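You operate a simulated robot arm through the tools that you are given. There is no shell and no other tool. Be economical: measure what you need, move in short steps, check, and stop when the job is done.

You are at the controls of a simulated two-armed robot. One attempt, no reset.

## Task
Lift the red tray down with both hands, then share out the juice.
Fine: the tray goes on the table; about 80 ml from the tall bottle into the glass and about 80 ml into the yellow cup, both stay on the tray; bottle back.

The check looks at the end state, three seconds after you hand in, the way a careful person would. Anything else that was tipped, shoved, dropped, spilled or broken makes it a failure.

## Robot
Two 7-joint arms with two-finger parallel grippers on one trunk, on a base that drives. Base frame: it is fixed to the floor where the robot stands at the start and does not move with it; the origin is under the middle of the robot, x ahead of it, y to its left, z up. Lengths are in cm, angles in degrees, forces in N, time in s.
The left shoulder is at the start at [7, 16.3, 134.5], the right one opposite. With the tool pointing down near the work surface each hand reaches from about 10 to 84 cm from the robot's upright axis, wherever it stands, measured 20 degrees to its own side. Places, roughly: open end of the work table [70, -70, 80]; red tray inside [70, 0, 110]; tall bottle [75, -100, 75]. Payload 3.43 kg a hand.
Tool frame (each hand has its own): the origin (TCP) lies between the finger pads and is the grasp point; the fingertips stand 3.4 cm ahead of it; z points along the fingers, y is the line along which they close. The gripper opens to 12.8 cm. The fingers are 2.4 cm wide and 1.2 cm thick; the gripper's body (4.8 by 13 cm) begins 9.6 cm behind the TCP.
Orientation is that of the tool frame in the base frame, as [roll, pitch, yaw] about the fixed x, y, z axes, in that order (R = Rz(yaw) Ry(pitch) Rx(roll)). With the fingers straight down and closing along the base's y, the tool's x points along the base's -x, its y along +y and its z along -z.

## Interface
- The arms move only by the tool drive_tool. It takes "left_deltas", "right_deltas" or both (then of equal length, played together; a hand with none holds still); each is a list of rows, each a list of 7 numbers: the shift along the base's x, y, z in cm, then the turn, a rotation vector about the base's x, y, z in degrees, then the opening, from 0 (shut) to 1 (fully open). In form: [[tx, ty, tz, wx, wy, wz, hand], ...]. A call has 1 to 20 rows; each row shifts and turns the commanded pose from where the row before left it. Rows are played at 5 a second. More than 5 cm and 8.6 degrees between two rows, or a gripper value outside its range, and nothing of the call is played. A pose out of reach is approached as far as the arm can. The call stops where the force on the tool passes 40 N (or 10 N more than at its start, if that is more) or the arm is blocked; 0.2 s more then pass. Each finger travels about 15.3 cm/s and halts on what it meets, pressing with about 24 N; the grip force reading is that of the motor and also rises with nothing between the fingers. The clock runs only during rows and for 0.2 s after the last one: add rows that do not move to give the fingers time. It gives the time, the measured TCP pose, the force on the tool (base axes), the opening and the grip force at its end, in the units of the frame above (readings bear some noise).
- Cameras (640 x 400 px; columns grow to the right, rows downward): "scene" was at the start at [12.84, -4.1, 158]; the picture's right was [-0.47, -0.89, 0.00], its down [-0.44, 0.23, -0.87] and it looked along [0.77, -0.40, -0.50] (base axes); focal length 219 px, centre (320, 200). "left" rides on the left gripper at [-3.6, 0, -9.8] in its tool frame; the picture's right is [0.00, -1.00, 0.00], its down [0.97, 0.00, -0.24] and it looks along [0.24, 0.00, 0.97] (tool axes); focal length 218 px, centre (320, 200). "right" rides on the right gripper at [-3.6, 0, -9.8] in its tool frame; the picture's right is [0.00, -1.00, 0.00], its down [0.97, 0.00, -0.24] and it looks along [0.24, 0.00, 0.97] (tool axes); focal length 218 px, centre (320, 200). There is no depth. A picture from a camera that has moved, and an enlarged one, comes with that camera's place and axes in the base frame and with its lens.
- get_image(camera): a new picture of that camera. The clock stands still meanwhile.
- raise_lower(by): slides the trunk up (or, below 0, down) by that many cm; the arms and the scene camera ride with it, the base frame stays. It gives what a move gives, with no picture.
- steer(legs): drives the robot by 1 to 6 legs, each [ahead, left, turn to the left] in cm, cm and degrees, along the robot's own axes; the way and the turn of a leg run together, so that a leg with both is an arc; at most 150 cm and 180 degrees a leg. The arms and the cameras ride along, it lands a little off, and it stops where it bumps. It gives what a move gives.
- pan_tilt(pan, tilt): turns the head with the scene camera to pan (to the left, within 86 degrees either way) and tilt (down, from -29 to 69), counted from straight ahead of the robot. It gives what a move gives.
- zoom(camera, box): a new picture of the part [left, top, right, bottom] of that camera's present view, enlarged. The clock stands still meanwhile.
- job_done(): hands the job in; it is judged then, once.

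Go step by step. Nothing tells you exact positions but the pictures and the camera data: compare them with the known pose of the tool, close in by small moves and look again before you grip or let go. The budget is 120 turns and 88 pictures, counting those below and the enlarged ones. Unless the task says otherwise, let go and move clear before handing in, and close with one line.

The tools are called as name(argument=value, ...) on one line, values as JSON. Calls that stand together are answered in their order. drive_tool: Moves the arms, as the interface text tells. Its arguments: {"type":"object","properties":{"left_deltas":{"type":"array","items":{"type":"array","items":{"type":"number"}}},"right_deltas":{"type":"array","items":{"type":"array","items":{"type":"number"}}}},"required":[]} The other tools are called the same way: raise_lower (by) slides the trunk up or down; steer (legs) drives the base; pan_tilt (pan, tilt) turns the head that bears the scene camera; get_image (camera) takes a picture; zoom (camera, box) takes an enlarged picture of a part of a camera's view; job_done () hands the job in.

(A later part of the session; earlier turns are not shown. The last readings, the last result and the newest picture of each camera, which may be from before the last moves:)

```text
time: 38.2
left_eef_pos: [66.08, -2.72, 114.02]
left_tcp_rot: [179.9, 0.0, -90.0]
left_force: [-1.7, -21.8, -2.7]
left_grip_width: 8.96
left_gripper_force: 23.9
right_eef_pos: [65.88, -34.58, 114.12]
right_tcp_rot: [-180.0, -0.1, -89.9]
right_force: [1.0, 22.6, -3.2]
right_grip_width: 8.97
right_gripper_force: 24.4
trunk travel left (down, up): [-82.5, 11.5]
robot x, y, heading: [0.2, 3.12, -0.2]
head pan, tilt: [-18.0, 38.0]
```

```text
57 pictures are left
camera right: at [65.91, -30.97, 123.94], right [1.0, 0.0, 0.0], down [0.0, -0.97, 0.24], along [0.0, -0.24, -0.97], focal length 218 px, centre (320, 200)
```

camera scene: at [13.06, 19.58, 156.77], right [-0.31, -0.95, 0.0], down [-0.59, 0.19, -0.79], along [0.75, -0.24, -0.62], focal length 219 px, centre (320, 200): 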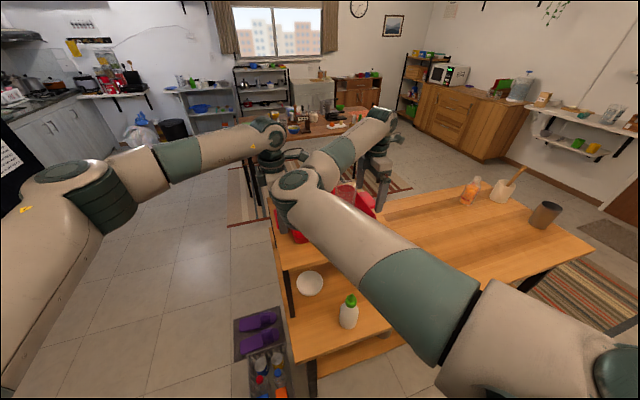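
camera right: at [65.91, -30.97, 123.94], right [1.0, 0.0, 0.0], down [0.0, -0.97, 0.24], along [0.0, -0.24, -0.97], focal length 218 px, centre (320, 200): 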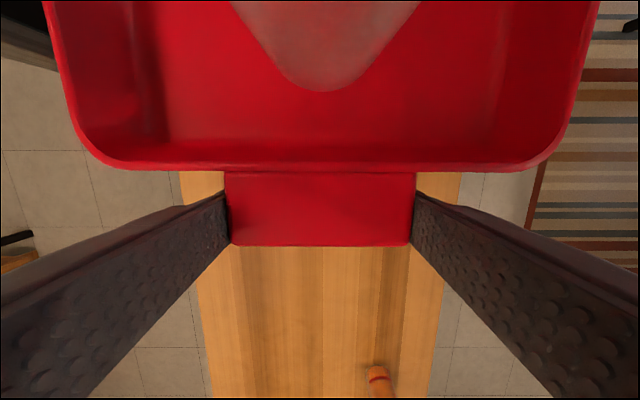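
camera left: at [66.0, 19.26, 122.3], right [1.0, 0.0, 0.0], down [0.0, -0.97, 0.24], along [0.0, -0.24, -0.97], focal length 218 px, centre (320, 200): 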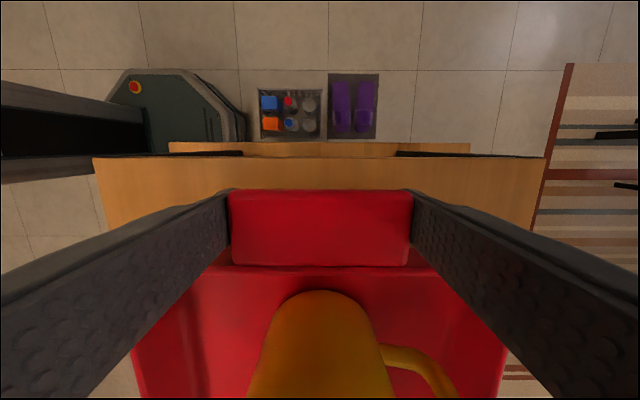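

drive_tool(left_deltas=[[0, -0.06, 0, 0, 0, 0, 0], [0, -0.06, 0, 0, 0, 0, 0], [0, 0, 0, 0, 0, 0, 0]], right_deltas=[[0, 0.06, 0, 0, 0, 0, 0], [0, 0.06, 0, 0, 0, 0, 0], [0, 0, 0, 0, 0, 0, 0]])

steer(legs=[[0, -41.5, 0]])

get_image(camera="right")

get_image(camera="left")

get_image(camera="scene")

```text
time: 39.0
left_eef_pos: [66.2, -2.88, 114.04]
left_tcp_rot: [179.9, 0.3, -90.1]
left_force: [-2.5, 14.4, -4.0]
left_grip_width: 8.93
left_gripper_force: 24.0
right_eef_pos: [65.89, -34.87, 114.01]
right_tcp_rot: [-180.0, -0.1, -90.1]
right_force: [3.1, -14.6, -2.5]
right_grip_width: 8.97
right_gripper_force: 24.6
trunk travel left (down, up): [-82.5, 11.5]
robot x, y, heading: [-0.13, 3.18, -0.1]
head pan, tilt: [-18.0, 38.0]
```

```text
time: 41.6
left_eef_pos: [65.93, -44.94, 114.09]
left_tcp_rot: [179.9, 0.1, -90.4]
left_force: [-2.1, 22.0, -4.3]
left_grip_width: 8.99
left_gripper_force: 24.0
right_eef_pos: [65.46, -76.66, 114.03]
right_tcp_rot: [-179.9, -0.1, -90.3]
right_force: [0.8, -23.1, -3.2]
right_grip_width: 8.95
right_gripper_force: 23.6
trunk travel left (down, up): [-82.5, 11.5]
robot x, y, heading: [0.18, -38.28, -0.3]
head pan, tilt: [-18.0, 38.0]
```

```text
56 pictures are left
camera right: at [65.59, -73.06, 123.88], right [1.0, -0.01, 0.0], down [-0.01, -0.97, 0.24], along [0.0, -0.24, -0.97], focal length 218 px, centre (320, 200)
```

right: 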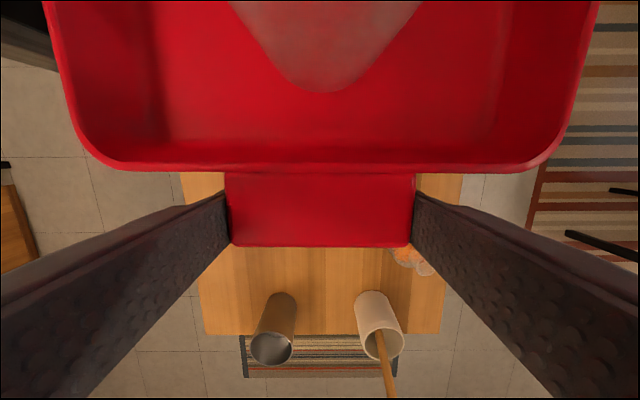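

```text
55 pictures are left
camera left: at [65.9, -41.31, 123.82], right [1.0, 0.0, 0.0], down [0.0, -0.97, 0.24], along [0.0, -0.24, -0.97], focal length 218 px, centre (320, 200)
```

left: 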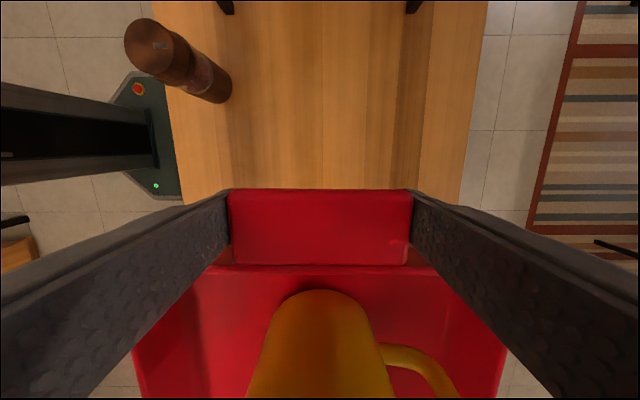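

```text
54 pictures are left
camera scene: at [12.98, -40.86, 156.76], right [-0.31, -0.95, 0.0], down [-0.59, 0.19, -0.79], along [0.75, -0.25, -0.62], focal length 219 px, centre (320, 200)
```

scene: 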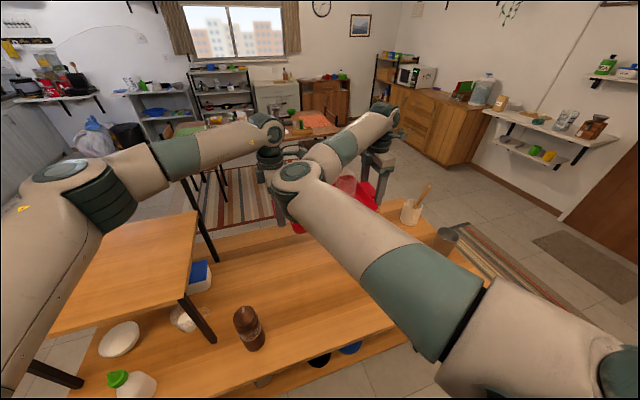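

The tray is over its spot, centred at about (65.7, -60.8) and well clear of the bottle. I'll relieve the squeeze and start lowering by the arms.

drive_tool(left_deltas=[[0, 0.03, 0, 0, 0, 0, 0], [0, 0.03, -0.3, 0, 0, 0, 0], [0, 0, -0.5, 0, 0, 0, 0], [0, 0, -0.5, 0, 0, 0, 0], [0, 0, -0.5, 0, 0, 0, 0], [0, 0, -0.5, 0, 0, 0, 0], [0, 0, -0.5, 0, 0, 0, 0], [0, 0, -0.5, 0, 0, 0, 0], [0, 0, -0.5, 0, 0, 0, 0], [0, 0, -0.5, 0, 0, 0, 0]], right_deltas=[[0, -0.03, 0, 0, 0, 0, 0], [0, -0.03, -0.3, 0, 0, 0, 0], [0, 0, -0.5, 0, 0, 0, 0], [0, 0, -0.5, 0, 0, 0, 0], [0, 0, -0.5, 0, 0, 0, 0], [0, 0, -0.5, 0, 0, 0, 0], [0, 0, -0.5, 0, 0, 0, 0], [0, 0, -0.5, 0, 0, 0, 0], [0, 0, -0.5, 0, 0, 0, 0], [0, 0, -0.5, 0, 0, 0, 0]])

get_image(camera="scene")

```text
time: 43.8
left_eef_pos: [65.97, -45.14, 109.66]
left_tcp_rot: [180.0, 0.1, -90.3]
left_force: [-4.1, -13.7, -1.6]
left_grip_width: 8.95
left_gripper_force: 24.4
right_eef_pos: [65.57, -76.8, 109.69]
right_tcp_rot: [-179.8, 0.0, -90.3]
right_force: [5.1, 14.4, -5.6]
right_grip_width: 8.98
right_gripper_force: 23.7
trunk travel left (down, up): [-82.5, 11.5]
robot x, y, heading: [-0.27, -37.95, -0.7]
head pan, tilt: [-18.0, 38.0]
```

```text
53 pictures are left
camera scene: at [13.0, -40.97, 156.76], right [-0.32, -0.95, 0.0], down [-0.59, 0.19, -0.79], along [0.75, -0.25, -0.62], focal length 219 px, centre (320, 200)
```

scene: 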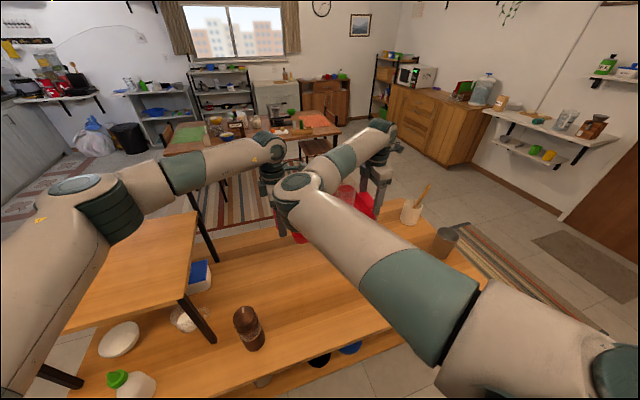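

drive_tool(left_deltas=[[0, -0.03, -0.4, 0, 0, 0, 0], [0, 0, -0.5, 0, 0, 0, 0], [0, 0, -0.5, 0, 0, 0, 0], [0, 0, -0.5, 0, 0, 0, 0], [0, 0, -0.5, 0, 0, 0, 0], [0, 0, -0.5, 0, 0, 0, 0], [0, 0, -0.5, 0, 0, 0, 0], [0, 0, -0.5, 0, 0, 0, 0], [0, 0, -0.5, 0, 0, 0, 0], [0, 0, -0.5, 0, 0, 0, 0], [0, 0, -0.5, 0, 0, 0, 0], [0, 0, -0.5, 0, 0, 0, 0], [0, 0, -0.5, 0, 0, 0, 0], [0, 0, -0.5, 0, 0, 0, 0], [0, 0, -0.5, 0, 0, 0, 0], [0, 0, -0.5, 0, 0, 0, 0], [0, 0, -0.5, 0, 0, 0, 0], [0, 0, -0.5, 0, 0, 0, 0], [0, 0, -0.5, 0, 0, 0, 0], [0, 0, -0.5, 0, 0, 0, 0]], right_deltas=[[0, 0.03, -0.4, 0, 0, 0, 0], [0, 0, -0.5, 0, 0, 0, 0], [0, 0, -0.5, 0, 0, 0, 0], [0, 0, -0.5, 0, 0, 0, 0], [0, 0, -0.5, 0, 0, 0, 0], [0, 0, -0.5, 0, 0, 0, 0], [0, 0, -0.5, 0, 0, 0, 0], [0, 0, -0.5, 0, 0, 0, 0], [0, 0, -0.5, 0, 0, 0, 0], [0, 0, -0.5, 0, 0, 0, 0], [0, 0, -0.5, 0, 0, 0, 0], [0, 0, -0.5, 0, 0, 0, 0], [0, 0, -0.5, 0, 0, 0, 0], [0, 0, -0.5, 0, 0, 0, 0], [0, 0, -0.5, 0, 0, 0, 0], [0, 0, -0.5, 0, 0, 0, 0], [0, 0, -0.5, 0, 0, 0, 0], [0, 0, -0.5, 0, 0, 0, 0], [0, 0, -0.5, 0, 0, 0, 0], [0, 0, -0.5, 0, 0, 0, 0]])

get_image(camera="right")

get_image(camera="scene")

```text
time: 48.0
left_eef_pos: [65.95, -45.0, 99.83]
left_tcp_rot: [180.0, 0.3, -90.3]
left_force: [-7.0, 0.8, -3.6]
left_grip_width: 8.99
left_gripper_force: 24.3
right_eef_pos: [65.51, -76.78, 99.9]
right_tcp_rot: [-179.9, -0.1, -90.3]
right_force: [7.7, -1.2, -3.8]
right_grip_width: 8.95
right_gripper_force: 24.2
trunk travel left (down, up): [-82.5, 11.5]
robot x, y, heading: [-0.17, -38.21, -0.6]
head pan, tilt: [-18.0, 38.0]
```

```text
52 pictures are left
camera right: at [65.55, -73.22, 109.66], right [1.0, -0.01, 0.0], down [-0.01, -0.97, 0.24], along [0.0, -0.24, -0.97], focal length 218 px, centre (320, 200)
```

right: 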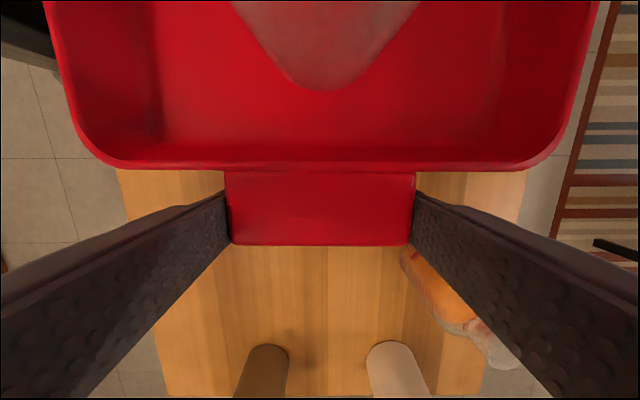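

```text
51 pictures are left
camera scene: at [12.99, -40.98, 156.76], right [-0.32, -0.95, 0.0], down [-0.59, 0.19, -0.79], along [0.75, -0.25, -0.62], focal length 219 px, centre (320, 200)
```

scene: 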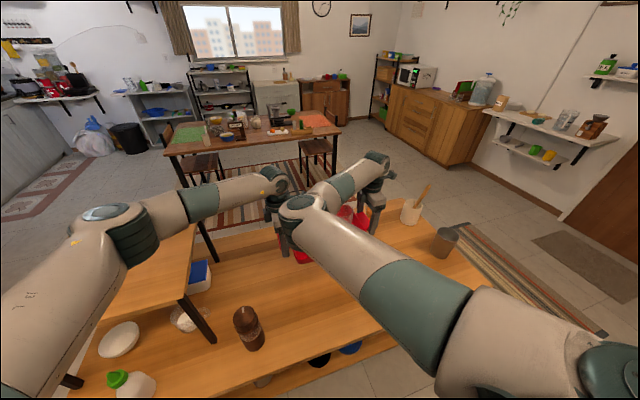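

Level and clear. Continuing down.

drive_tool(left_deltas=[[0, 0, -0.4, 0, 0, 0, 0], [0, 0, -0.5, 0, 0, 0, 0], [0, 0, -0.5, 0, 0, 0, 0], [0, 0, -0.5, 0, 0, 0, 0], [0, 0, -0.5, 0, 0, 0, 0], [0, 0, -0.5, 0, 0, 0, 0], [0, 0, -0.5, 0, 0, 0, 0], [0, 0, -0.5, 0, 0, 0, 0], [0, 0, -0.5, 0, 0, 0, 0], [0, 0, -0.5, 0, 0, 0, 0], [0, 0, -0.5, 0, 0, 0, 0], [0, 0, -0.5, 0, 0, 0, 0], [0, 0, -0.5, 0, 0, 0, 0], [0, 0, -0.5, 0, 0, 0, 0], [0, 0, -0.5, 0, 0, 0, 0], [0, 0, -0.5, 0, 0, 0, 0], [0, 0, -0.5, 0, 0, 0, 0], [0, 0, -0.5, 0, 0, 0, 0], [0, 0, -0.5, 0, 0, 0, 0], [0, 0, -0.5, 0, 0, 0, 0]], right_deltas=[[0, 0, -0.4, 0, 0, 0, 0], [0, 0, -0.5, 0, 0, 0, 0], [0, 0, -0.5, 0, 0, 0, 0], [0, 0, -0.5, 0, 0, 0, 0], [0, 0, -0.5, 0, 0, 0, 0], [0, 0, -0.5, 0, 0, 0, 0], [0, 0, -0.5, 0, 0, 0, 0], [0, 0, -0.5, 0, 0, 0, 0], [0, 0, -0.5, 0, 0, 0, 0], [0, 0, -0.5, 0, 0, 0, 0], [0, 0, -0.5, 0, 0, 0, 0], [0, 0, -0.5, 0, 0, 0, 0], [0, 0, -0.5, 0, 0, 0, 0], [0, 0, -0.5, 0, 0, 0, 0], [0, 0, -0.5, 0, 0, 0, 0], [0, 0, -0.5, 0, 0, 0, 0], [0, 0, -0.5, 0, 0, 0, 0], [0, 0, -0.5, 0, 0, 0, 0], [0, 0, -0.5, 0, 0, 0, 0], [0, 0, -0.5, 0, 0, 0, 0]])

get_image(camera="right")

get_image(camera="scene")

```text
time: 52.2
left_eef_pos: [65.94, -44.94, 89.95]
left_tcp_rot: [179.9, 0.1, -90.3]
left_force: [-1.0, 11.9, -3.2]
left_grip_width: 8.96
left_gripper_force: 24.3
right_eef_pos: [65.68, -76.83, 89.75]
right_tcp_rot: [-179.9, -0.1, -90.2]
right_force: [1.2, -11.1, -2.6]
right_grip_width: 8.97
right_gripper_force: 24.2
trunk travel left (down, up): [-82.5, 11.5]
robot x, y, heading: [-0.13, -38.32, -0.3]
head pan, tilt: [-18.0, 38.0]
```

```text
50 pictures are left
camera right: at [65.6, -73.27, 99.74], right [1.0, -0.01, 0.0], down [-0.01, -0.97, 0.24], along [0.0, -0.24, -0.97], focal length 218 px, centre (320, 200)
```

right: 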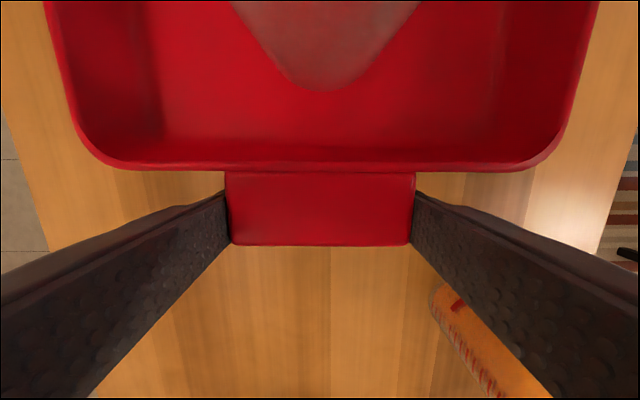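

```text
49 pictures are left
camera scene: at [12.99, -41.0, 156.76], right [-0.32, -0.95, 0.0], down [-0.59, 0.19, -0.79], along [0.75, -0.25, -0.62], focal length 219 px, centre (320, 200)
```

scene: 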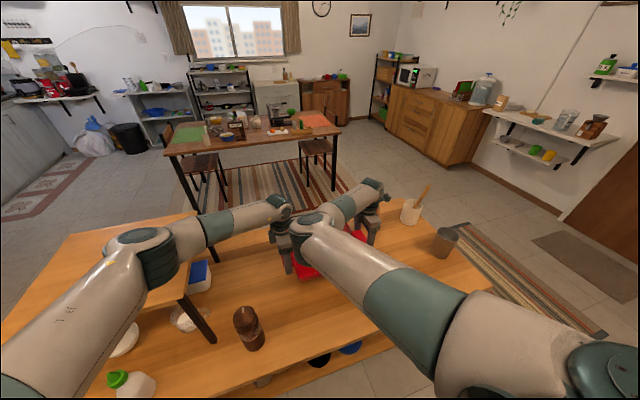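

drive_tool(left_deltas=[[0, 0, -0.5, 0, 0, 0, 0], [0, 0, -0.5, 0, 0, 0, 0], [0, 0, -0.5, 0, 0, 0, 0], [0, 0, -0.5, 0, 0, 0, 0], [0, 0, -0.5, 0, 0, 0, 0], [0, 0, -0.5, 0, 0, 0, 0], [0, 0, -0.5, 0, 0, 0, 0], [0, 0, -0.5, 0, 0, 0, 0], [0, 0, -0.5, 0, 0, 0, 0], [0, 0, -0.5, 0, 0, 0, 0], [0, 0, -0.5, 0, 0, 0, 0], [0, 0, -0.5, 0, 0, 0, 0], [0, 0, -0.5, 0, 0, 0, 0]], right_deltas=[[0, 0, -0.5, 0, 0, 0, 0], [0, 0, -0.5, 0, 0, 0, 0], [0, 0, -0.5, 0, 0, 0, 0], [0, 0, -0.5, 0, 0, 0, 0], [0, 0, -0.5, 0, 0, 0, 0], [0, 0, -0.5, 0, 0, 0, 0], [0, 0, -0.5, 0, 0, 0, 0], [0, 0, -0.5, 0, 0, 0, 0], [0, 0, -0.5, 0, 0, 0, 0], [0, 0, -0.5, 0, 0, 0, 0], [0, 0, -0.5, 0, 0, 0, 0], [0, 0, -0.5, 0, 0, 0, 0], [0, 0, -0.5, 0, 0, 0, 0]])

drive_tool(left_deltas=[[0, 0, -0.2, 0, 0, 0, 0], [0, 0, -0.2, 0, 0, 0, 0], [0, 0, -0.2, 0, 0, 0, 0]], right_deltas=[[0, 0, -0.2, 0, 0, 0, 0], [0, 0, -0.2, 0, 0, 0, 0], [0, 0, -0.2, 0, 0, 0, 0]])

get_image(camera="left")

```text
time: 55.0
left_eef_pos: [65.91, -44.98, 83.41]
left_tcp_rot: [179.9, 0.2, -90.3]
left_force: [-0.9, 8.1, -0.1]
left_grip_width: 8.98
left_gripper_force: 24.1
right_eef_pos: [65.62, -76.87, 83.45]
right_tcp_rot: [-179.8, -0.1, -90.3]
right_force: [1.5, -8.2, -8.7]
right_grip_width: 8.96
right_gripper_force: 24.0
trunk travel left (down, up): [-82.5, 11.5]
robot x, y, heading: [-0.23, -38.19, 0.0]
head pan, tilt: [-18.0, 38.0]
```

```text
time: 55.8
left_eef_pos: [65.79, -44.99, 82.72]
left_tcp_rot: [179.9, 0.2, -90.4]
left_force: [-5.9, 6.5, -1.8]
left_grip_width: 8.99
left_gripper_force: 24.0
right_eef_pos: [65.48, -76.77, 82.91]
right_tcp_rot: [-179.8, 0.1, -90.3]
right_force: [4.4, -6.9, -5.7]
right_grip_width: 8.97
right_gripper_force: 23.6
trunk travel left (down, up): [-82.5, 11.5]
robot x, y, heading: [-0.19, -38.52, -0.5]
head pan, tilt: [-18.0, 38.0]
```

```text
48 pictures are left
camera left: at [65.89, -41.39, 92.53], right [1.0, -0.01, 0.0], down [-0.01, -0.97, 0.24], along [0.0, -0.24, -0.97], focal length 218 px, centre (320, 200)
```

left: 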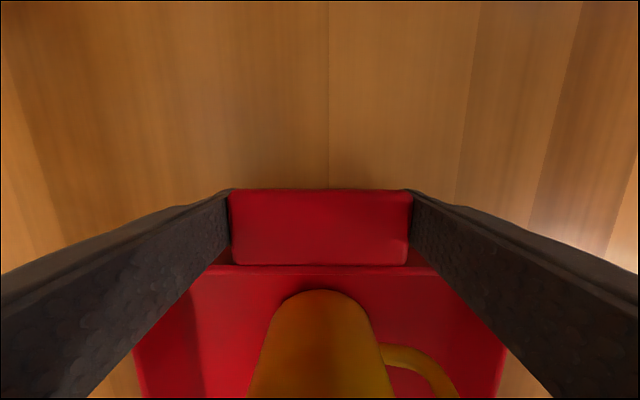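

Nearly down; lowering in 1.5 mm steps and watching the vertical force.

drive_tool(left_deltas=[[0, 0, -0.15, 0, 0, 0, 0], [0, 0, -0.15, 0, 0, 0, 0], [0, 0, -0.15, 0, 0, 0, 0], [0, 0, -0.15, 0, 0, 0, 0]], right_deltas=[[0, 0, -0.15, 0, 0, 0, 0], [0, 0, -0.15, 0, 0, 0, 0], [0, 0, -0.15, 0, 0, 0, 0], [0, 0, -0.15, 0, 0, 0, 0]])

drive_tool(left_deltas=[[0, 0, -0.1, 0, 0, 0, 0], [0, 0, -0.1, 0, 0, 0, 0]], right_deltas=[[0, 0, -0.1, 0, 0, 0, 0], [0, 0, -0.1, 0, 0, 0, 0]])

```text
time: 56.8
left_eef_pos: [65.88, -44.98, 82.2]
left_tcp_rot: [179.9, 0.2, -90.2]
left_force: [-1.7, 3.5, -8.0]
left_grip_width: 8.98
left_gripper_force: 24.1
right_eef_pos: [65.54, -76.64, 82.31]
right_tcp_rot: [-180.0, 0.0, -90.3]
right_force: [1.4, -3.6, 0.9]
right_grip_width: 8.98
right_gripper_force: 24.0
trunk travel left (down, up): [-82.5, 11.5]
robot x, y, heading: [-0.38, -38.18, -0.3]
head pan, tilt: [-18.0, 38.0]
```

```text
time: 57.4
left_eef_pos: [65.9, -45.04, 82.12]
left_tcp_rot: [179.9, 0.2, -90.3]
left_force: [-3.4, 6.4, -7.2]
left_grip_width: 8.95
left_gripper_force: 23.9
right_eef_pos: [65.49, -76.82, 82.1]
right_tcp_rot: [-179.9, -0.1, -90.3]
right_force: [3.0, -6.5, -1.5]
right_grip_width: 8.99
right_gripper_force: 24.0
trunk travel left (down, up): [-82.5, 11.5]
robot x, y, heading: [-0.49, -38.2, -0.1]
head pan, tilt: [-18.0, 38.0]
```

drive_tool(left_deltas=[[0, 0, -0.1, 0, 0, 0, 0], [0, 0, -0.1, 0, 0, 0, 0], [0, 0, 0, 0, 0, 0, 0]], right_deltas=[[0, 0, -0.1, 0, 0, 0, 0], [0, 0, -0.1, 0, 0, 0, 0], [0, 0, 0, 0, 0, 0, 0]])

drive_tool(left_deltas=[[0, 0, -0.1, 0, 0, 0, 0], [0, 0, -0.1, 0, 0, 0, 0], [0, 0, 0, 0, 0, 0, 0]], right_deltas=[[0, 0, -0.1, 0, 0, 0, 0], [0, 0, -0.1, 0, 0, 0, 0], [0, 0, 0, 0, 0, 0, 0]])

```text
time: 58.2
left_eef_pos: [65.99, -44.95, 82.01]
left_tcp_rot: [179.9, 0.2, -90.4]
left_force: [-2.7, 6.7, -6.0]
left_grip_width: 8.95
left_gripper_force: 23.9
right_eef_pos: [65.49, -76.7, 81.98]
right_tcp_rot: [-180.0, 0.1, -90.3]
right_force: [3.3, -6.8, -1.0]
right_grip_width: 8.99
right_gripper_force: 24.0
trunk travel left (down, up): [-82.5, 11.5]
robot x, y, heading: [-0.36, -38.1, -0.6]
head pan, tilt: [-18.0, 38.0]
```

```text
time: 59.0
left_eef_pos: [65.95, -45.03, 81.86]
left_tcp_rot: [180.0, 0.1, -90.2]
left_force: [1.3, 5.5, 5.4]
left_grip_width: 8.94
left_gripper_force: 24.2
right_eef_pos: [65.56, -76.62, 81.87]
right_tcp_rot: [-179.9, -0.1, -90.3]
right_force: [5.4, -7.5, 7.6]
right_grip_width: 8.97
right_gripper_force: 23.9
trunk travel left (down, up): [-82.5, 11.5]
robot x, y, heading: [0.11, -38.44, -0.4]
head pan, tilt: [-18.0, 38.0]
```

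The upward force shows the tray is on the table. I'll open both grippers gently and rise, slowly at first.

drive_tool(left_deltas=[[0, 0, 0, 0, 0, 0, 0.7], [0, 0, 0, 0, 0, 0, 0.74], [0, 0, 0, 0, 0, 0, 0.8], [0, 0, 0, 0, 0, 0, 0.9], [0, 0, 0, 0, 0, 0, 0.9], [0, 0, 0.5, 0, 0, 0, 0.9], [0, 0, 1, 0, 0, 0, 0.9], [0, 0, 2, 0, 0, 0, 0.9], [0, 0, 2, 0, 0, 0, 0.9], [0, 0, 2, 0, 0, 0, 0.9], [0, 0, 2, 0, 0, 0, 0.9], [0, 0, 2, 0, 0, 0, 0.9], [0, 0, 2, 0, 0, 0, 0.9], [0, 0, 2, 0, 0, 0, 0.9], [0, 0, 2, 0, 0, 0, 0.9]], right_deltas=[[0, 0, 0, 0, 0, 0, 0.7], [0, 0, 0, 0, 0, 0, 0.74], [0, 0, 0, 0, 0, 0, 0.8], [0, 0, 0, 0, 0, 0, 0.9], [0, 0, 0, 0, 0, 0, 0.9], [0, 0, 0.5, 0, 0, 0, 0.9], [0, 0, 1, 0, 0, 0, 0.9], [0, 0, 2, 0, 0, 0, 0.9], [0, 0, 2, 0, 0, 0, 0.9], [0, 0, 2, 0, 0, 0, 0.9], [0, 0, 2, 0, 0, 0, 0.9], [0, 0, 2, 0, 0, 0, 0.9], [0, 0, 2, 0, 0, 0, 0.9], [0, 0, 2, 0, 0, 0, 0.9], [0, 0, 2, 0, 0, 0, 0.9]])

get_image(camera="left")

get_image(camera="right")

get_image(camera="scene")

```text
time: 62.2
left_eef_pos: [65.81, -45.0, 99.33]
left_tcp_rot: [-179.9, 0.2, -90.3]
left_force: [-0.4, 0.1, 0.4]
left_grip_width: 11.53
left_gripper_force: 0.2
right_eef_pos: [65.43, -76.61, 99.34]
right_tcp_rot: [-179.9, 0.0, -90.3]
right_force: [-0.2, 0.1, 0.2]
right_grip_width: 11.51
right_gripper_force: 0.0
trunk travel left (down, up): [-82.5, 11.5]
robot x, y, heading: [-0.49, -38.47, -0.4]
head pan, tilt: [-18.0, 38.0]
```

```text
47 pictures are left
camera left: at [65.77, -41.34, 109.1], right [1.0, -0.01, 0.0], down [-0.01, -0.97, 0.24], along [0.0, -0.24, -0.97], focal length 218 px, centre (320, 200)
```

left: 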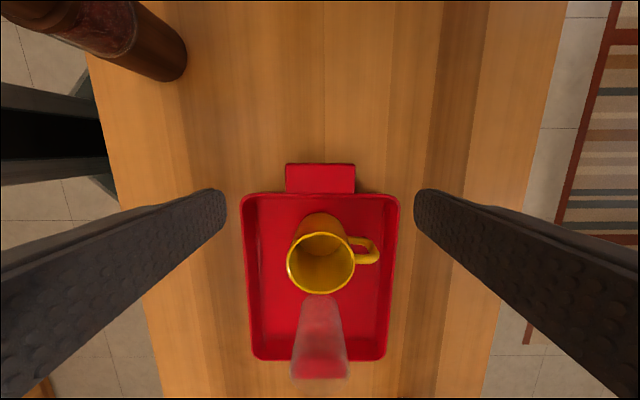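

```text
46 pictures are left
camera right: at [65.42, -73.06, 109.18], right [1.0, -0.01, 0.0], down [-0.01, -0.97, 0.24], along [0.0, -0.24, -0.97], focal length 218 px, centre (320, 200)
```

right: 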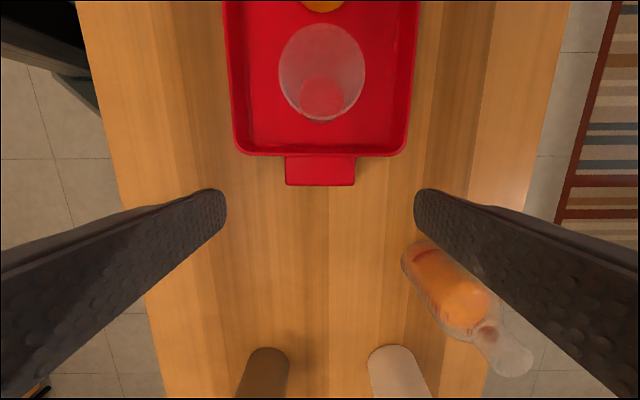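

```text
45 pictures are left
camera scene: at [12.8, -40.94, 156.77], right [-0.32, -0.95, 0.0], down [-0.58, 0.19, -0.79], along [0.75, -0.25, -0.62], focal length 219 px, centre (320, 200)
```

scene: 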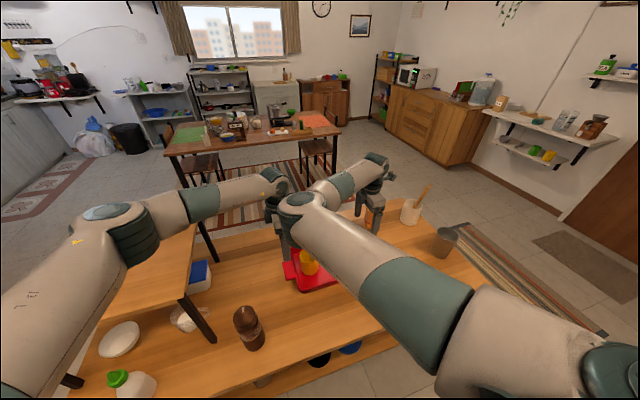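

The tray is on the table with both vessels upright. The bottle is at about (80, -90) and open at the top. Next I'll raise both hands and turn the right hand back to yaw 180, on the way to a forward-pointing grasp.

drive_tool(left_deltas=[[0, 0, 4, 0, 0, 0, 0.9], [0, 0, 4, 0, 0, 0, 0.9], [0, 0, 4, 0, 0, 0, 0.9], [0, 0, 4, 0, 0, 0, 0.9], [0, 0, 4, 0, 0, 0, 0.9], [0, 0, 4, 0, 0, 0, 0.9], [-2, 2, 2, 0, 0, 0, 0.9], [-2, 2, 2, 0, 0, 0, 0.9], [-2, 2, 2, 0, 0, 0, 0.9], [-2, 2, 0, 0, 0, 0, 0.9], [-2, 2, 0, 0, 0, 0, 0.9], [-2, 2, 0, 0, 0, 0, 0.9], [0, 0, 0, 0, 0, 0, 0.9], [0, 0, 0, 0, 0, 0, 0.9], [0, 0, 0, 0, 0, 0, 0.9], [0, 0, 0, 0, 0, 0, 0.9], [0, 0, 0, 0, 0, 0, 0.9]], right_deltas=[[0, 0, 4, 0, 0, 0, 0.9], [0, 0, 4, 0, 0, 0, 0.9], [0, 0, 4, 0, 0, 0, 0.9], [0, 0, 4, 0, 0, 0, 0.9], [0, 0, 4, 0, 0, 0, 0.9], [-1.5, -1, 0, 0, 0, -8.2, 0.9], [-1.5, -1, 0, 0, 0, -8.2, 0.9], [-1.5, -1, 0, 0, 0, -8.2, 0.9], [-1.5, -1, 0, 0, 0, -8.2, 0.9], [-1.5, -1, 0, 0, 0, -8.2, 0.9], [-1.5, -1, 0, 0, 0, -8.2, 0.9], [-1.5, -1, 0, 0, 0, -8.2, 0.9], [-1.5, -1, 0, 0, 0, -8.2, 0.9], [-1.5, -1, 0, 0, 0, -8.2, 0.9], [-1.5, -1, 0, 0, 0, -8.2, 0.9], [-1.5, -1, 0, 0, 0, -7.7, 0.9], [0, 0, 0, 0, 0, 0, 0.9]])

get_image(camera="scene")

```text
time: 65.8
left_eef_pos: [53.71, -33.1, 128.96]
left_tcp_rot: [180.0, 0.2, -90.4]
left_force: [-0.2, 0.8, -0.5]
left_grip_width: 11.54
left_gripper_force: 0.0
right_eef_pos: [48.85, -87.73, 119.14]
right_tcp_rot: [-179.9, 0.0, 179.9]
right_force: [-0.6, 0.9, 0.3]
right_grip_width: 11.5
right_gripper_force: 0.1
trunk travel left (down, up): [-82.5, 11.5]
robot x, y, heading: [-0.2, -37.95, -0.4]
head pan, tilt: [-18.0, 38.0]
```

```text
44 pictures are left
camera scene: at [12.89, -40.9, 156.77], right [-0.32, -0.95, 0.0], down [-0.58, 0.19, -0.79], along [0.75, -0.25, -0.62], focal length 219 px, centre (320, 200)
```

scene: 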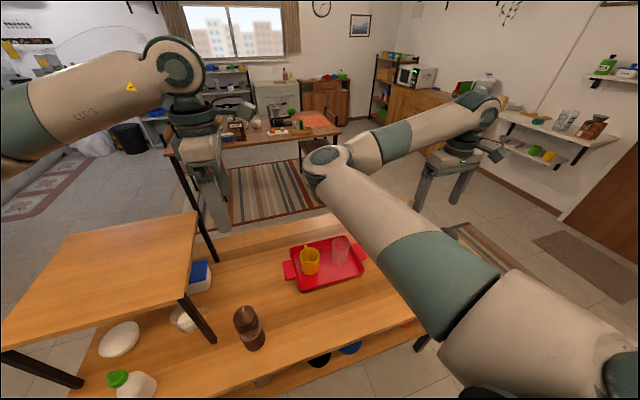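

drive_tool(right_deltas=[[1, 0, 0.3, 0, -8.2, 0, 0.9], [1, 0, 0.3, 0, -8.2, 0, 0.9], [1, 0, 0.3, 0, -8.2, 0, 0.9], [1, 0, 0.3, 0, -8.2, 0, 0.9], [1, 0, 0.3, 0, -8.2, 0, 0.9], [1, 0, 0.3, 0, -8.2, 0, 0.9], [1, 0, 0.3, 0, -8.2, 0, 0.9], [1, 0, 0.3, 0, -8.2, 0, 0.9], [1, 0, 0.3, 0, -8.2, 0, 0.9], [1, 0, 0.3, 0, -8.2, 0, 0.9], [0, 0, 0, 0, 0, 0, 0.9]])

get_image(camera="right")

pan_tilt(pan=-40, tilt=38)

get_image(camera="scene")

```text
time: 68.2
left_eef_pos: [53.73, -33.11, 128.88]
left_tcp_rot: [180.0, 0.1, -90.3]
left_force: [0.7, -0.4, 0.4]
left_grip_width: 11.51
left_gripper_force: 0.0
right_eef_pos: [58.95, -87.76, 122.24]
right_tcp_rot: [-179.7, 82.0, -179.8]
right_force: [-0.1, -0.4, -0.3]
right_grip_width: 11.53
right_gripper_force: 0.2
trunk travel left (down, up): [-82.5, 11.5]
robot x, y, heading: [-0.34, -38.34, -0.3]
head pan, tilt: [-18.0, 38.0]
```

```text
43 pictures are left
camera right: at [49.8, -87.73, 127.15], right [0.0, -1.0, 0.0], down [-0.37, 0.0, -0.93], along [0.93, 0.0, -0.37], focal length 218 px, centre (320, 200)
```

right: 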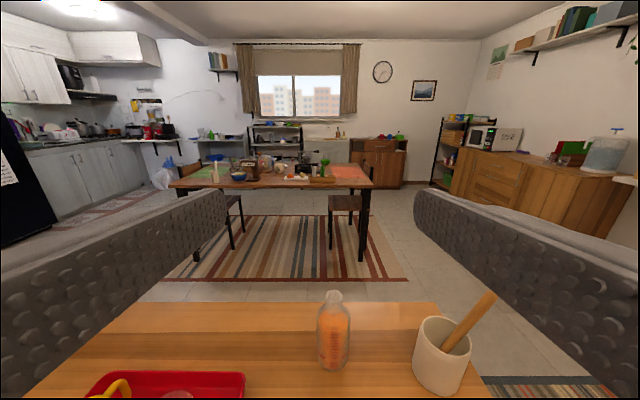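

```text
time: 69.0
left_eef_pos: [53.74, -33.04, 128.97]
left_tcp_rot: [180.0, 0.2, -90.4]
left_force: [-0.1, 0.6, 0.4]
left_grip_width: 11.54
left_gripper_force: 0.0
right_eef_pos: [59.07, -87.77, 122.13]
right_tcp_rot: [-179.9, 82.0, 180.0]
right_force: [-0.2, 0.2, 0.3]
right_grip_width: 11.53
right_gripper_force: 0.0
trunk travel left (down, up): [-82.5, 11.5]
robot x, y, heading: [-0.22, -38.54, -0.5]
head pan, tilt: [-40.0, 38.0]
```

```text
42 pictures are left
camera scene: at [11.26, -43.82, 156.77], right [-0.65, -0.76, 0.0], down [-0.47, 0.4, -0.79], along [0.6, -0.51, -0.62], focal length 219 px, centre (320, 200)
```

scene: 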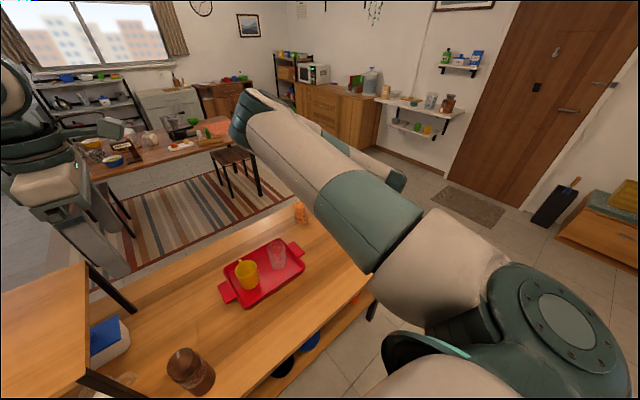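

The forward-facing grasp pose works. The bottle is at about (80.5, -90.3), 6.6 cm wide and about 18.5 cm tall. I'll lower behind it to z of about 87.

drive_tool(right_deltas=[[0, -0.5, -3.5, 0, 0, 0, 0.9], [0, -0.5, -3.5, 0, 0, 0, 0.9], [0, -0.5, -3.5, 0, 0, 0, 0.9], [0, -0.5, -3.5, 0, 0, 0, 0.9], [0, -0.5, -3.5, 0, 0, 0, 0.9], [0, 0, -3.5, 0, 0, 0, 0.9], [0, 0, -3.5, 0, 0, 0, 0.9], [0, 0, -3.5, 0, 0, 0, 0.9], [0, 0, -3.5, 0, 0, 0, 0.9], [0, 0, -3.5, 0, 0, 0, 0.9], [0, 0, 0, 0, 0, 0, 0.9]])

get_image(camera="right")

get_image(camera="scene")

```text
time: 71.4
left_eef_pos: [53.74, -33.1, 129.04]
left_tcp_rot: [-180.0, 0.0, -90.2]
left_force: [0.1, -0.3, -0.3]
left_grip_width: 11.54
left_gripper_force: 0.1
right_eef_pos: [57.72, -95.55, 93.87]
right_tcp_rot: [179.1, 81.2, -180.0]
right_force: [-0.4, -0.4, 0.4]
right_grip_width: 11.53
right_gripper_force: 0.1
right hand out of reach, approached as far as the arm can: row 7, 8, 9, 10
trunk travel left (down, up): [-82.5, 11.5]
robot x, y, heading: [-0.02, -38.39, -0.6]
head pan, tilt: [-40.0, 38.0]
```

```text
41 pictures are left
camera right: at [48.65, -95.78, 98.92], right [0.01, -1.0, 0.0], down [-0.39, 0.0, -0.92], along [0.92, 0.01, -0.39], focal length 218 px, centre (320, 200)
```

right: 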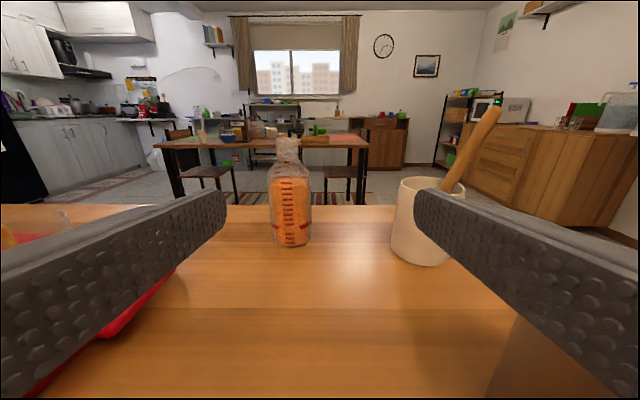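

```text
40 pictures are left
camera scene: at [11.24, -43.79, 156.78], right [-0.65, -0.76, 0.0], down [-0.47, 0.4, -0.79], along [0.6, -0.51, -0.62], focal length 219 px, centre (320, 200)
```

scene: 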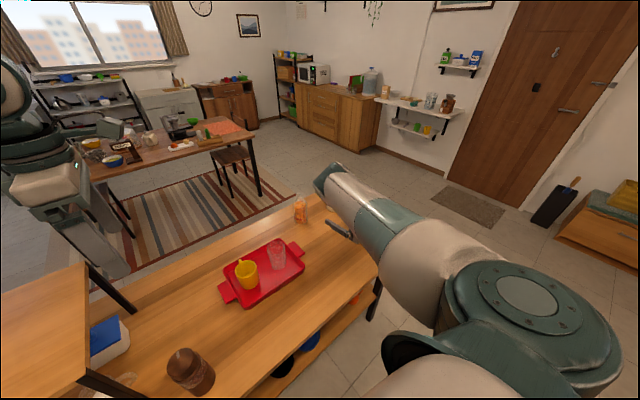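

The right arm ran out of reach going down. I'll back up a little, straighten out, and lower the trunk instead.

drive_tool(right_deltas=[[0, 0, 3, 0, 0, 0, 0.9], [0, 1.2, 3, 0, 0, 0, 0.9], [0, 1.2, 3, 0, 0, 0, 0.9], [0, 1.2, 1, 0, 0, 0, 0.9], [0, 1.2, 0, 0, 0, 0, 0.9], [0, 0, 0, 0, 0, 0, 0.9]])

raise_lower(by=-16)

get_image(camera="right")

```text
time: 72.8
left_eef_pos: [53.72, -33.19, 128.9]
left_tcp_rot: [-179.9, 0.2, -90.3]
left_force: [-0.6, 1.1, -0.1]
left_grip_width: 11.53
left_gripper_force: 0.2
right_eef_pos: [57.66, -90.69, 103.73]
right_tcp_rot: [180.0, 82.0, 179.9]
right_force: [0.1, 0.2, 0.2]
right_grip_width: 11.53
right_gripper_force: 0.1
trunk travel left (down, up): [-82.5, 11.5]
robot x, y, heading: [0.0, -38.73, -0.2]
head pan, tilt: [-40.0, 38.0]
```

```text
time: 74.7
left_eef_pos: [53.71, -33.21, 112.91]
left_tcp_rot: [-179.9, 0.2, -90.3]
left_force: [0.5, 0.7, 0.1]
left_grip_width: 11.51
left_gripper_force: 0.1
right_eef_pos: [57.63, -90.79, 87.79]
right_tcp_rot: [-179.9, 82.0, -180.0]
right_force: [-0.3, -0.4, 0.4]
right_grip_width: 11.5
right_gripper_force: 0.1
trunk travel left (down, up): [-66.5, 27.5]
robot x, y, heading: [-0.07, -38.32, -0.5]
head pan, tilt: [-40.0, 38.0]
```

```text
39 pictures are left
camera right: at [48.46, -90.79, 92.79], right [0.0, -1.0, 0.0], down [-0.37, 0.0, -0.93], along [0.93, 0.0, -0.37], focal length 218 px, centre (320, 200)
```

right: 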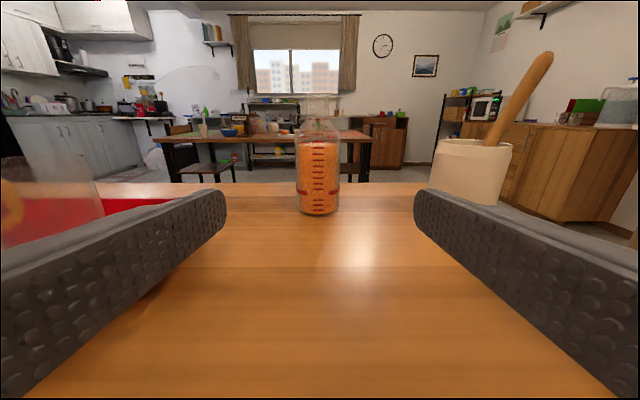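

zoom(camera="right", box=[270, 80, 370, 230])

```text
2.67 times, centred on (320, 155) of right
camera zoom: at [48.46, -90.79, 92.79], right [0.0, -1.0, 0.0], down [-0.37, 0.0, -0.93], along [0.93, 0.0, -0.37], focal length 582 px, centre (320, 320)
```

zoom: 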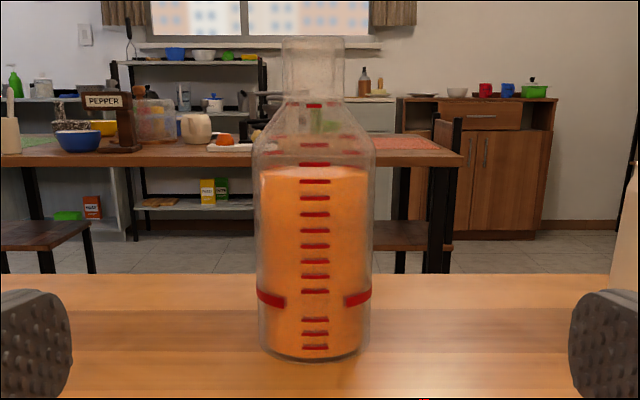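

The bottle is open and graduated, with the level near the top marks (about 300 ml). I'll advance with open fingers around it.

drive_tool(right_deltas=[[3, 0.15, 0, 0, 0, 0, 0.9], [3, 0.15, 0, 0, 0, 0, 0.9], [3, 0, 0, 0, 0, 0, 0.9], [3, 0, 0, 0, 0, 0, 0.9], [2, 0, 0, 0, 0, 0, 0.9], [0, 0, 0, 0, 0, 0, 0.9]])

get_image(camera="right")

```text
time: 76.0
left_eef_pos: [53.75, -33.13, 112.97]
left_tcp_rot: [180.0, 0.1, -90.2]
left_force: [-0.4, -0.6, -0.1]
left_grip_width: 11.5
left_gripper_force: 0.1
right_eef_pos: [71.55, -90.58, 87.73]
right_tcp_rot: [-180.0, 81.9, 179.9]
right_force: [-0.6, -0.3, -0.4]
right_grip_width: 11.51
right_gripper_force: 0.1
trunk travel left (down, up): [-66.5, 27.5]
robot x, y, heading: [-0.38, -38.19, -0.6]
head pan, tilt: [-40.0, 38.0]
```

```text
37 pictures are left
camera right: at [62.43, -90.6, 92.72], right [0.0, -1.0, 0.0], down [-0.37, 0.0, -0.93], along [0.93, 0.0, -0.37], focal length 218 px, centre (320, 200)
```

right: 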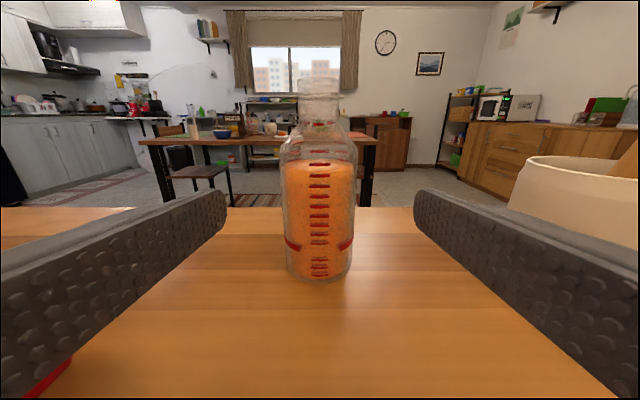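

drive_tool(right_deltas=[[2, 0, 0, 0, 0, 0, 0.9], [2, 0, 0, 0, 0, 0, 0.9], [1.5, 0, 0, 0, 0, 0, 0.9], [1.5, 0, 0, 0, 0, 0, 0.9], [1.5, 0, 0, 0, 0, 0, 0.9], [0, 0, 0, 0, 0, 0, 0.9]])

get_image(camera="right")

```text
time: 77.5
left_eef_pos: [53.78, -33.11, 112.94]
left_tcp_rot: [-180.0, 0.1, -90.4]
left_force: [-0.1, -0.4, 0.6]
left_grip_width: 11.49
left_gripper_force: 0.0
right_eef_pos: [80.04, -91.0, 88.11]
right_tcp_rot: [179.5, 81.6, 179.9]
right_force: [-0.3, 0.4, -0.4]
right_grip_width: 11.5
right_gripper_force: 0.0
right hand out of reach, approached as far as the arm can: row 3, 5
trunk travel left (down, up): [-66.5, 27.5]
robot x, y, heading: [-0.09, -37.98, -0.8]
head pan, tilt: [-40.0, 38.0]
```

```text
36 pictures are left
camera right: at [70.88, -91.15, 93.2], right [0.01, -1.0, 0.0], down [-0.38, 0.0, -0.93], along [0.92, 0.01, -0.38], focal length 218 px, centre (320, 200)
```

right: 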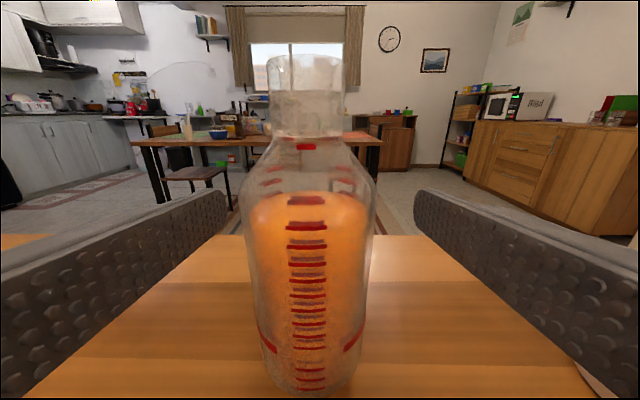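

The bottle is centred at about (80.2, -90.6), between the fingers. A small y correction, then I close.

drive_tool(right_deltas=[[0, 0.35, 0, 0, 0, 0, 0.9], [0, 0, 0, 0, 0, 0, 0.7], [0, 0, 0, 0, 0, 0, 0.6], [0, 0, 0, 0, 0, 0, 0.55], [0, 0, 0, 0, 0, 0, 0.5], [0, 0, 0, 0, 0, 0, 0.3], [0, 0, 0, 0, 0, 0, 0], [0, 0, 0, 0, 0, 0, 0], [0, 0, 0, 0, 0, 0, 0]])

get_image(camera="right")

```text
time: 79.5
left_eef_pos: [53.81, -33.18, 113.04]
left_tcp_rot: [-179.9, 0.1, -90.2]
left_force: [-0.5, -0.5, -0.5]
left_grip_width: 11.52
left_gripper_force: 0.1
right_eef_pos: [79.96, -90.89, 88.45]
right_tcp_rot: [179.7, 81.6, -180.0]
right_force: [1.5, 1.8, 0.8]
right_grip_width: 6.67
right_gripper_force: 23.9
trunk travel left (down, up): [-66.5, 27.5]
robot x, y, heading: [-0.68, -38.5, -0.2]
head pan, tilt: [-40.0, 38.0]
```

```text
35 pictures are left
camera right: at [70.89, -91.01, 93.43], right [0.01, -1.0, 0.0], down [-0.38, 0.0, -0.93], along [0.93, 0.01, -0.38], focal length 218 px, centre (320, 200)
```

right: 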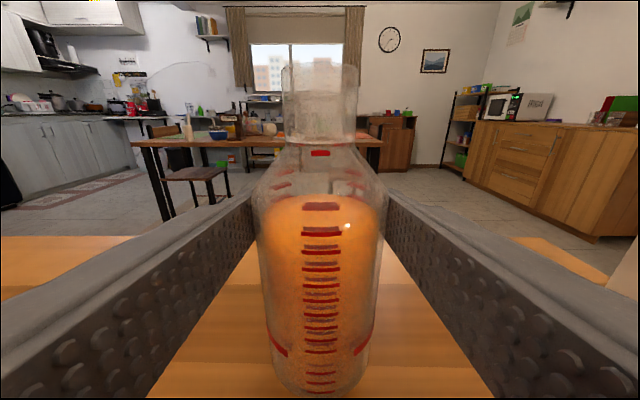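

Gripped at 6.67 cm. I'll lift slowly and pull back a bit.

drive_tool(right_deltas=[[0, 0, 0.25, 0, 0, 0, 0], [0, 0, 0.25, 0, 0, 0, 0], [0, 0, 0.25, 0, 0, 0, 0], [0, 0, 0.3, 0, 0, 0, 0], [-0.2, 0, 0.3, 0, 0, 0, 0], [-0.3, 0, 0.4, 0, 0, 0, 0], [-0.4, 0, 0.5, 0, 0, 0, 0], [-0.5, 0, 0.5, 0, 0, 0, 0], [-0.5, 0, 0.5, 0, 0, 0, 0], [-0.5, 0, 0.5, 0, 0, 0, 0], [-0.5, 0, 0.5, 0, 0, 0, 0], [-0.5, 0, 0.5, 0, 0, 0, 0], [-0.5, 0, 0.5, 0, 0, 0, 0], [-0.5, 0, 0.5, 0, 0, 0, 0], [-0.5, 0, 0.5, 0, 0, 0, 0], [-0.5, 0, 0.5, 0, 0, 0, 0]])

get_image(camera="right")

```text
time: 82.8
left_eef_pos: [53.62, -33.08, 112.95]
left_tcp_rot: [180.0, 0.2, -90.3]
left_force: [-0.3, 1.1, 0.0]
left_grip_width: 11.5
left_gripper_force: 0.2
right_eef_pos: [74.57, -90.75, 95.04]
right_tcp_rot: [-179.9, 82.0, 180.0]
right_force: [-0.2, -0.5, -4.4]
right_grip_width: 6.64
right_gripper_force: 24.1
trunk travel left (down, up): [-66.5, 27.5]
robot x, y, heading: [-0.23, -38.08, -0.4]
head pan, tilt: [-40.0, 38.0]
```

```text
34 pictures are left
camera right: at [65.42, -90.79, 99.99], right [0.0, -1.0, 0.0], down [-0.37, 0.0, -0.93], along [0.93, 0.0, -0.37], focal length 218 px, centre (320, 200)
```

right: 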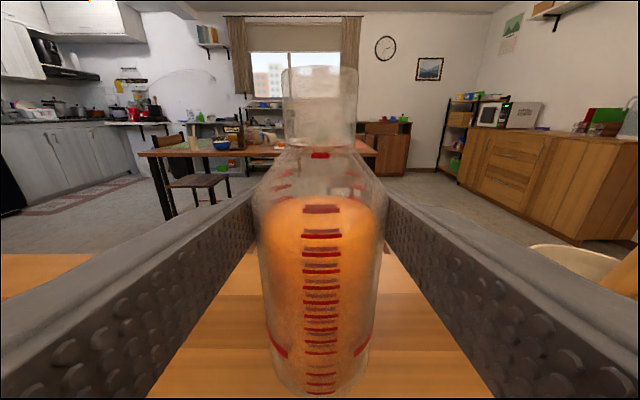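

The bottle is up (about 4.4 N) and the level looks unchanged. I'll carry it gently to beside the glass at (65.6, -77, 99).

drive_tool(right_deltas=[[-0.4, 0.5, 0.4, 0, 0, 0, 0], [-0.7, 1, 0.4, 0, 0, 0, 0], [-0.75, 1.15, 0.4, 0, 0, 0, 0], [-0.75, 1.15, 0.4, 0, 0, 0, 0], [-0.75, 1.15, 0.4, 0, 0, 0, 0], [-0.75, 1.15, 0.4, 0, 0, 0, 0], [-0.75, 1.15, 0.4, 0, 0, 0, 0], [-0.75, 1.15, 0.4, 0, 0, 0, 0], [-0.75, 1.15, 0.4, 0, 0, 0, 0], [-0.75, 1.15, 0.4, 0, 0, 0, 0], [-0.75, 1.15, 0, 0, 0, 0, 0], [-0.75, 1.15, 0, 0, 0, 0, 0], [-0.4, 0.6, 0, 0, 0, 0, 0], [0, 0, 0, 0, 0, 0, 0]])

pan_tilt(pan=-24, tilt=42)

get_image(camera="scene")

get_image(camera="right")

```text
time: 85.8
left_eef_pos: [53.81, -33.08, 112.8]
left_tcp_rot: [-179.9, 0.2, -90.4]
left_force: [0.0, 0.2, 0.3]
left_grip_width: 11.53
left_gripper_force: 0.0
right_eef_pos: [64.95, -79.68, 100.45]
right_tcp_rot: [179.6, 81.8, 179.8]
right_force: [-0.2, 0.0, -3.8]
right_grip_width: 6.68
right_gripper_force: 24.1
right hand out of reach, approached as far as the arm can: row 10, 11, 12, 13
trunk travel left (down, up): [-66.5, 27.5]
robot x, y, heading: [-0.11, -38.36, -0.4]
head pan, tilt: [-40.0, 38.0]
```

```text
time: 86.6
left_eef_pos: [53.91, -33.22, 113.03]
left_tcp_rot: [180.0, 0.2, -90.4]
left_force: [-0.8, 0.8, -0.2]
left_grip_width: 11.51
left_gripper_force: 0.0
right_eef_pos: [64.97, -79.58, 100.46]
right_tcp_rot: [179.6, 81.7, 180.0]
right_force: [-0.3, -0.8, -4.4]
right_grip_width: 6.68
right_gripper_force: 24.3
trunk travel left (down, up): [-66.5, 27.5]
robot x, y, heading: [-0.58, -38.55, -0.4]
head pan, tilt: [-24.0, 42.0]
```

```text
33 pictures are left
camera scene: at [12.34, -41.71, 140.17], right [-0.41, -0.91, 0.0], down [-0.61, 0.28, -0.74], along [0.68, -0.31, -0.67], focal length 219 px, centre (320, 200)
```

scene: 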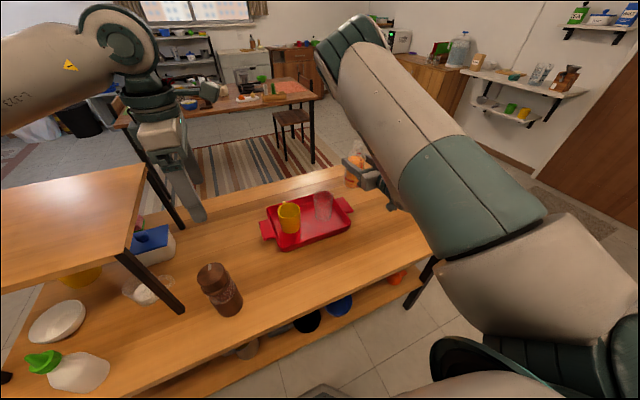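

```text
32 pictures are left
camera right: at [55.88, -79.69, 105.46], right [0.0, -1.0, 0.0], down [-0.38, 0.0, -0.93], along [0.93, 0.0, -0.38], focal length 218 px, centre (320, 200)
```

right: 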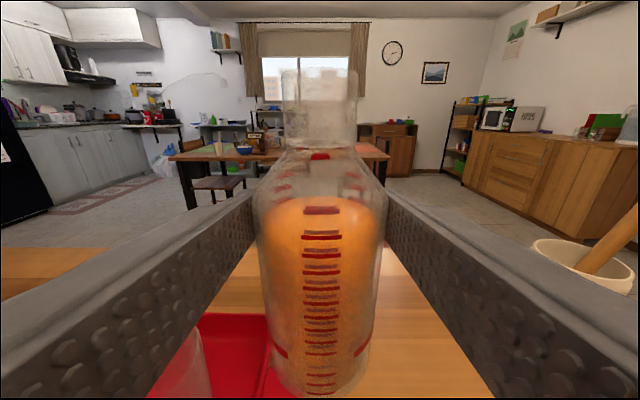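

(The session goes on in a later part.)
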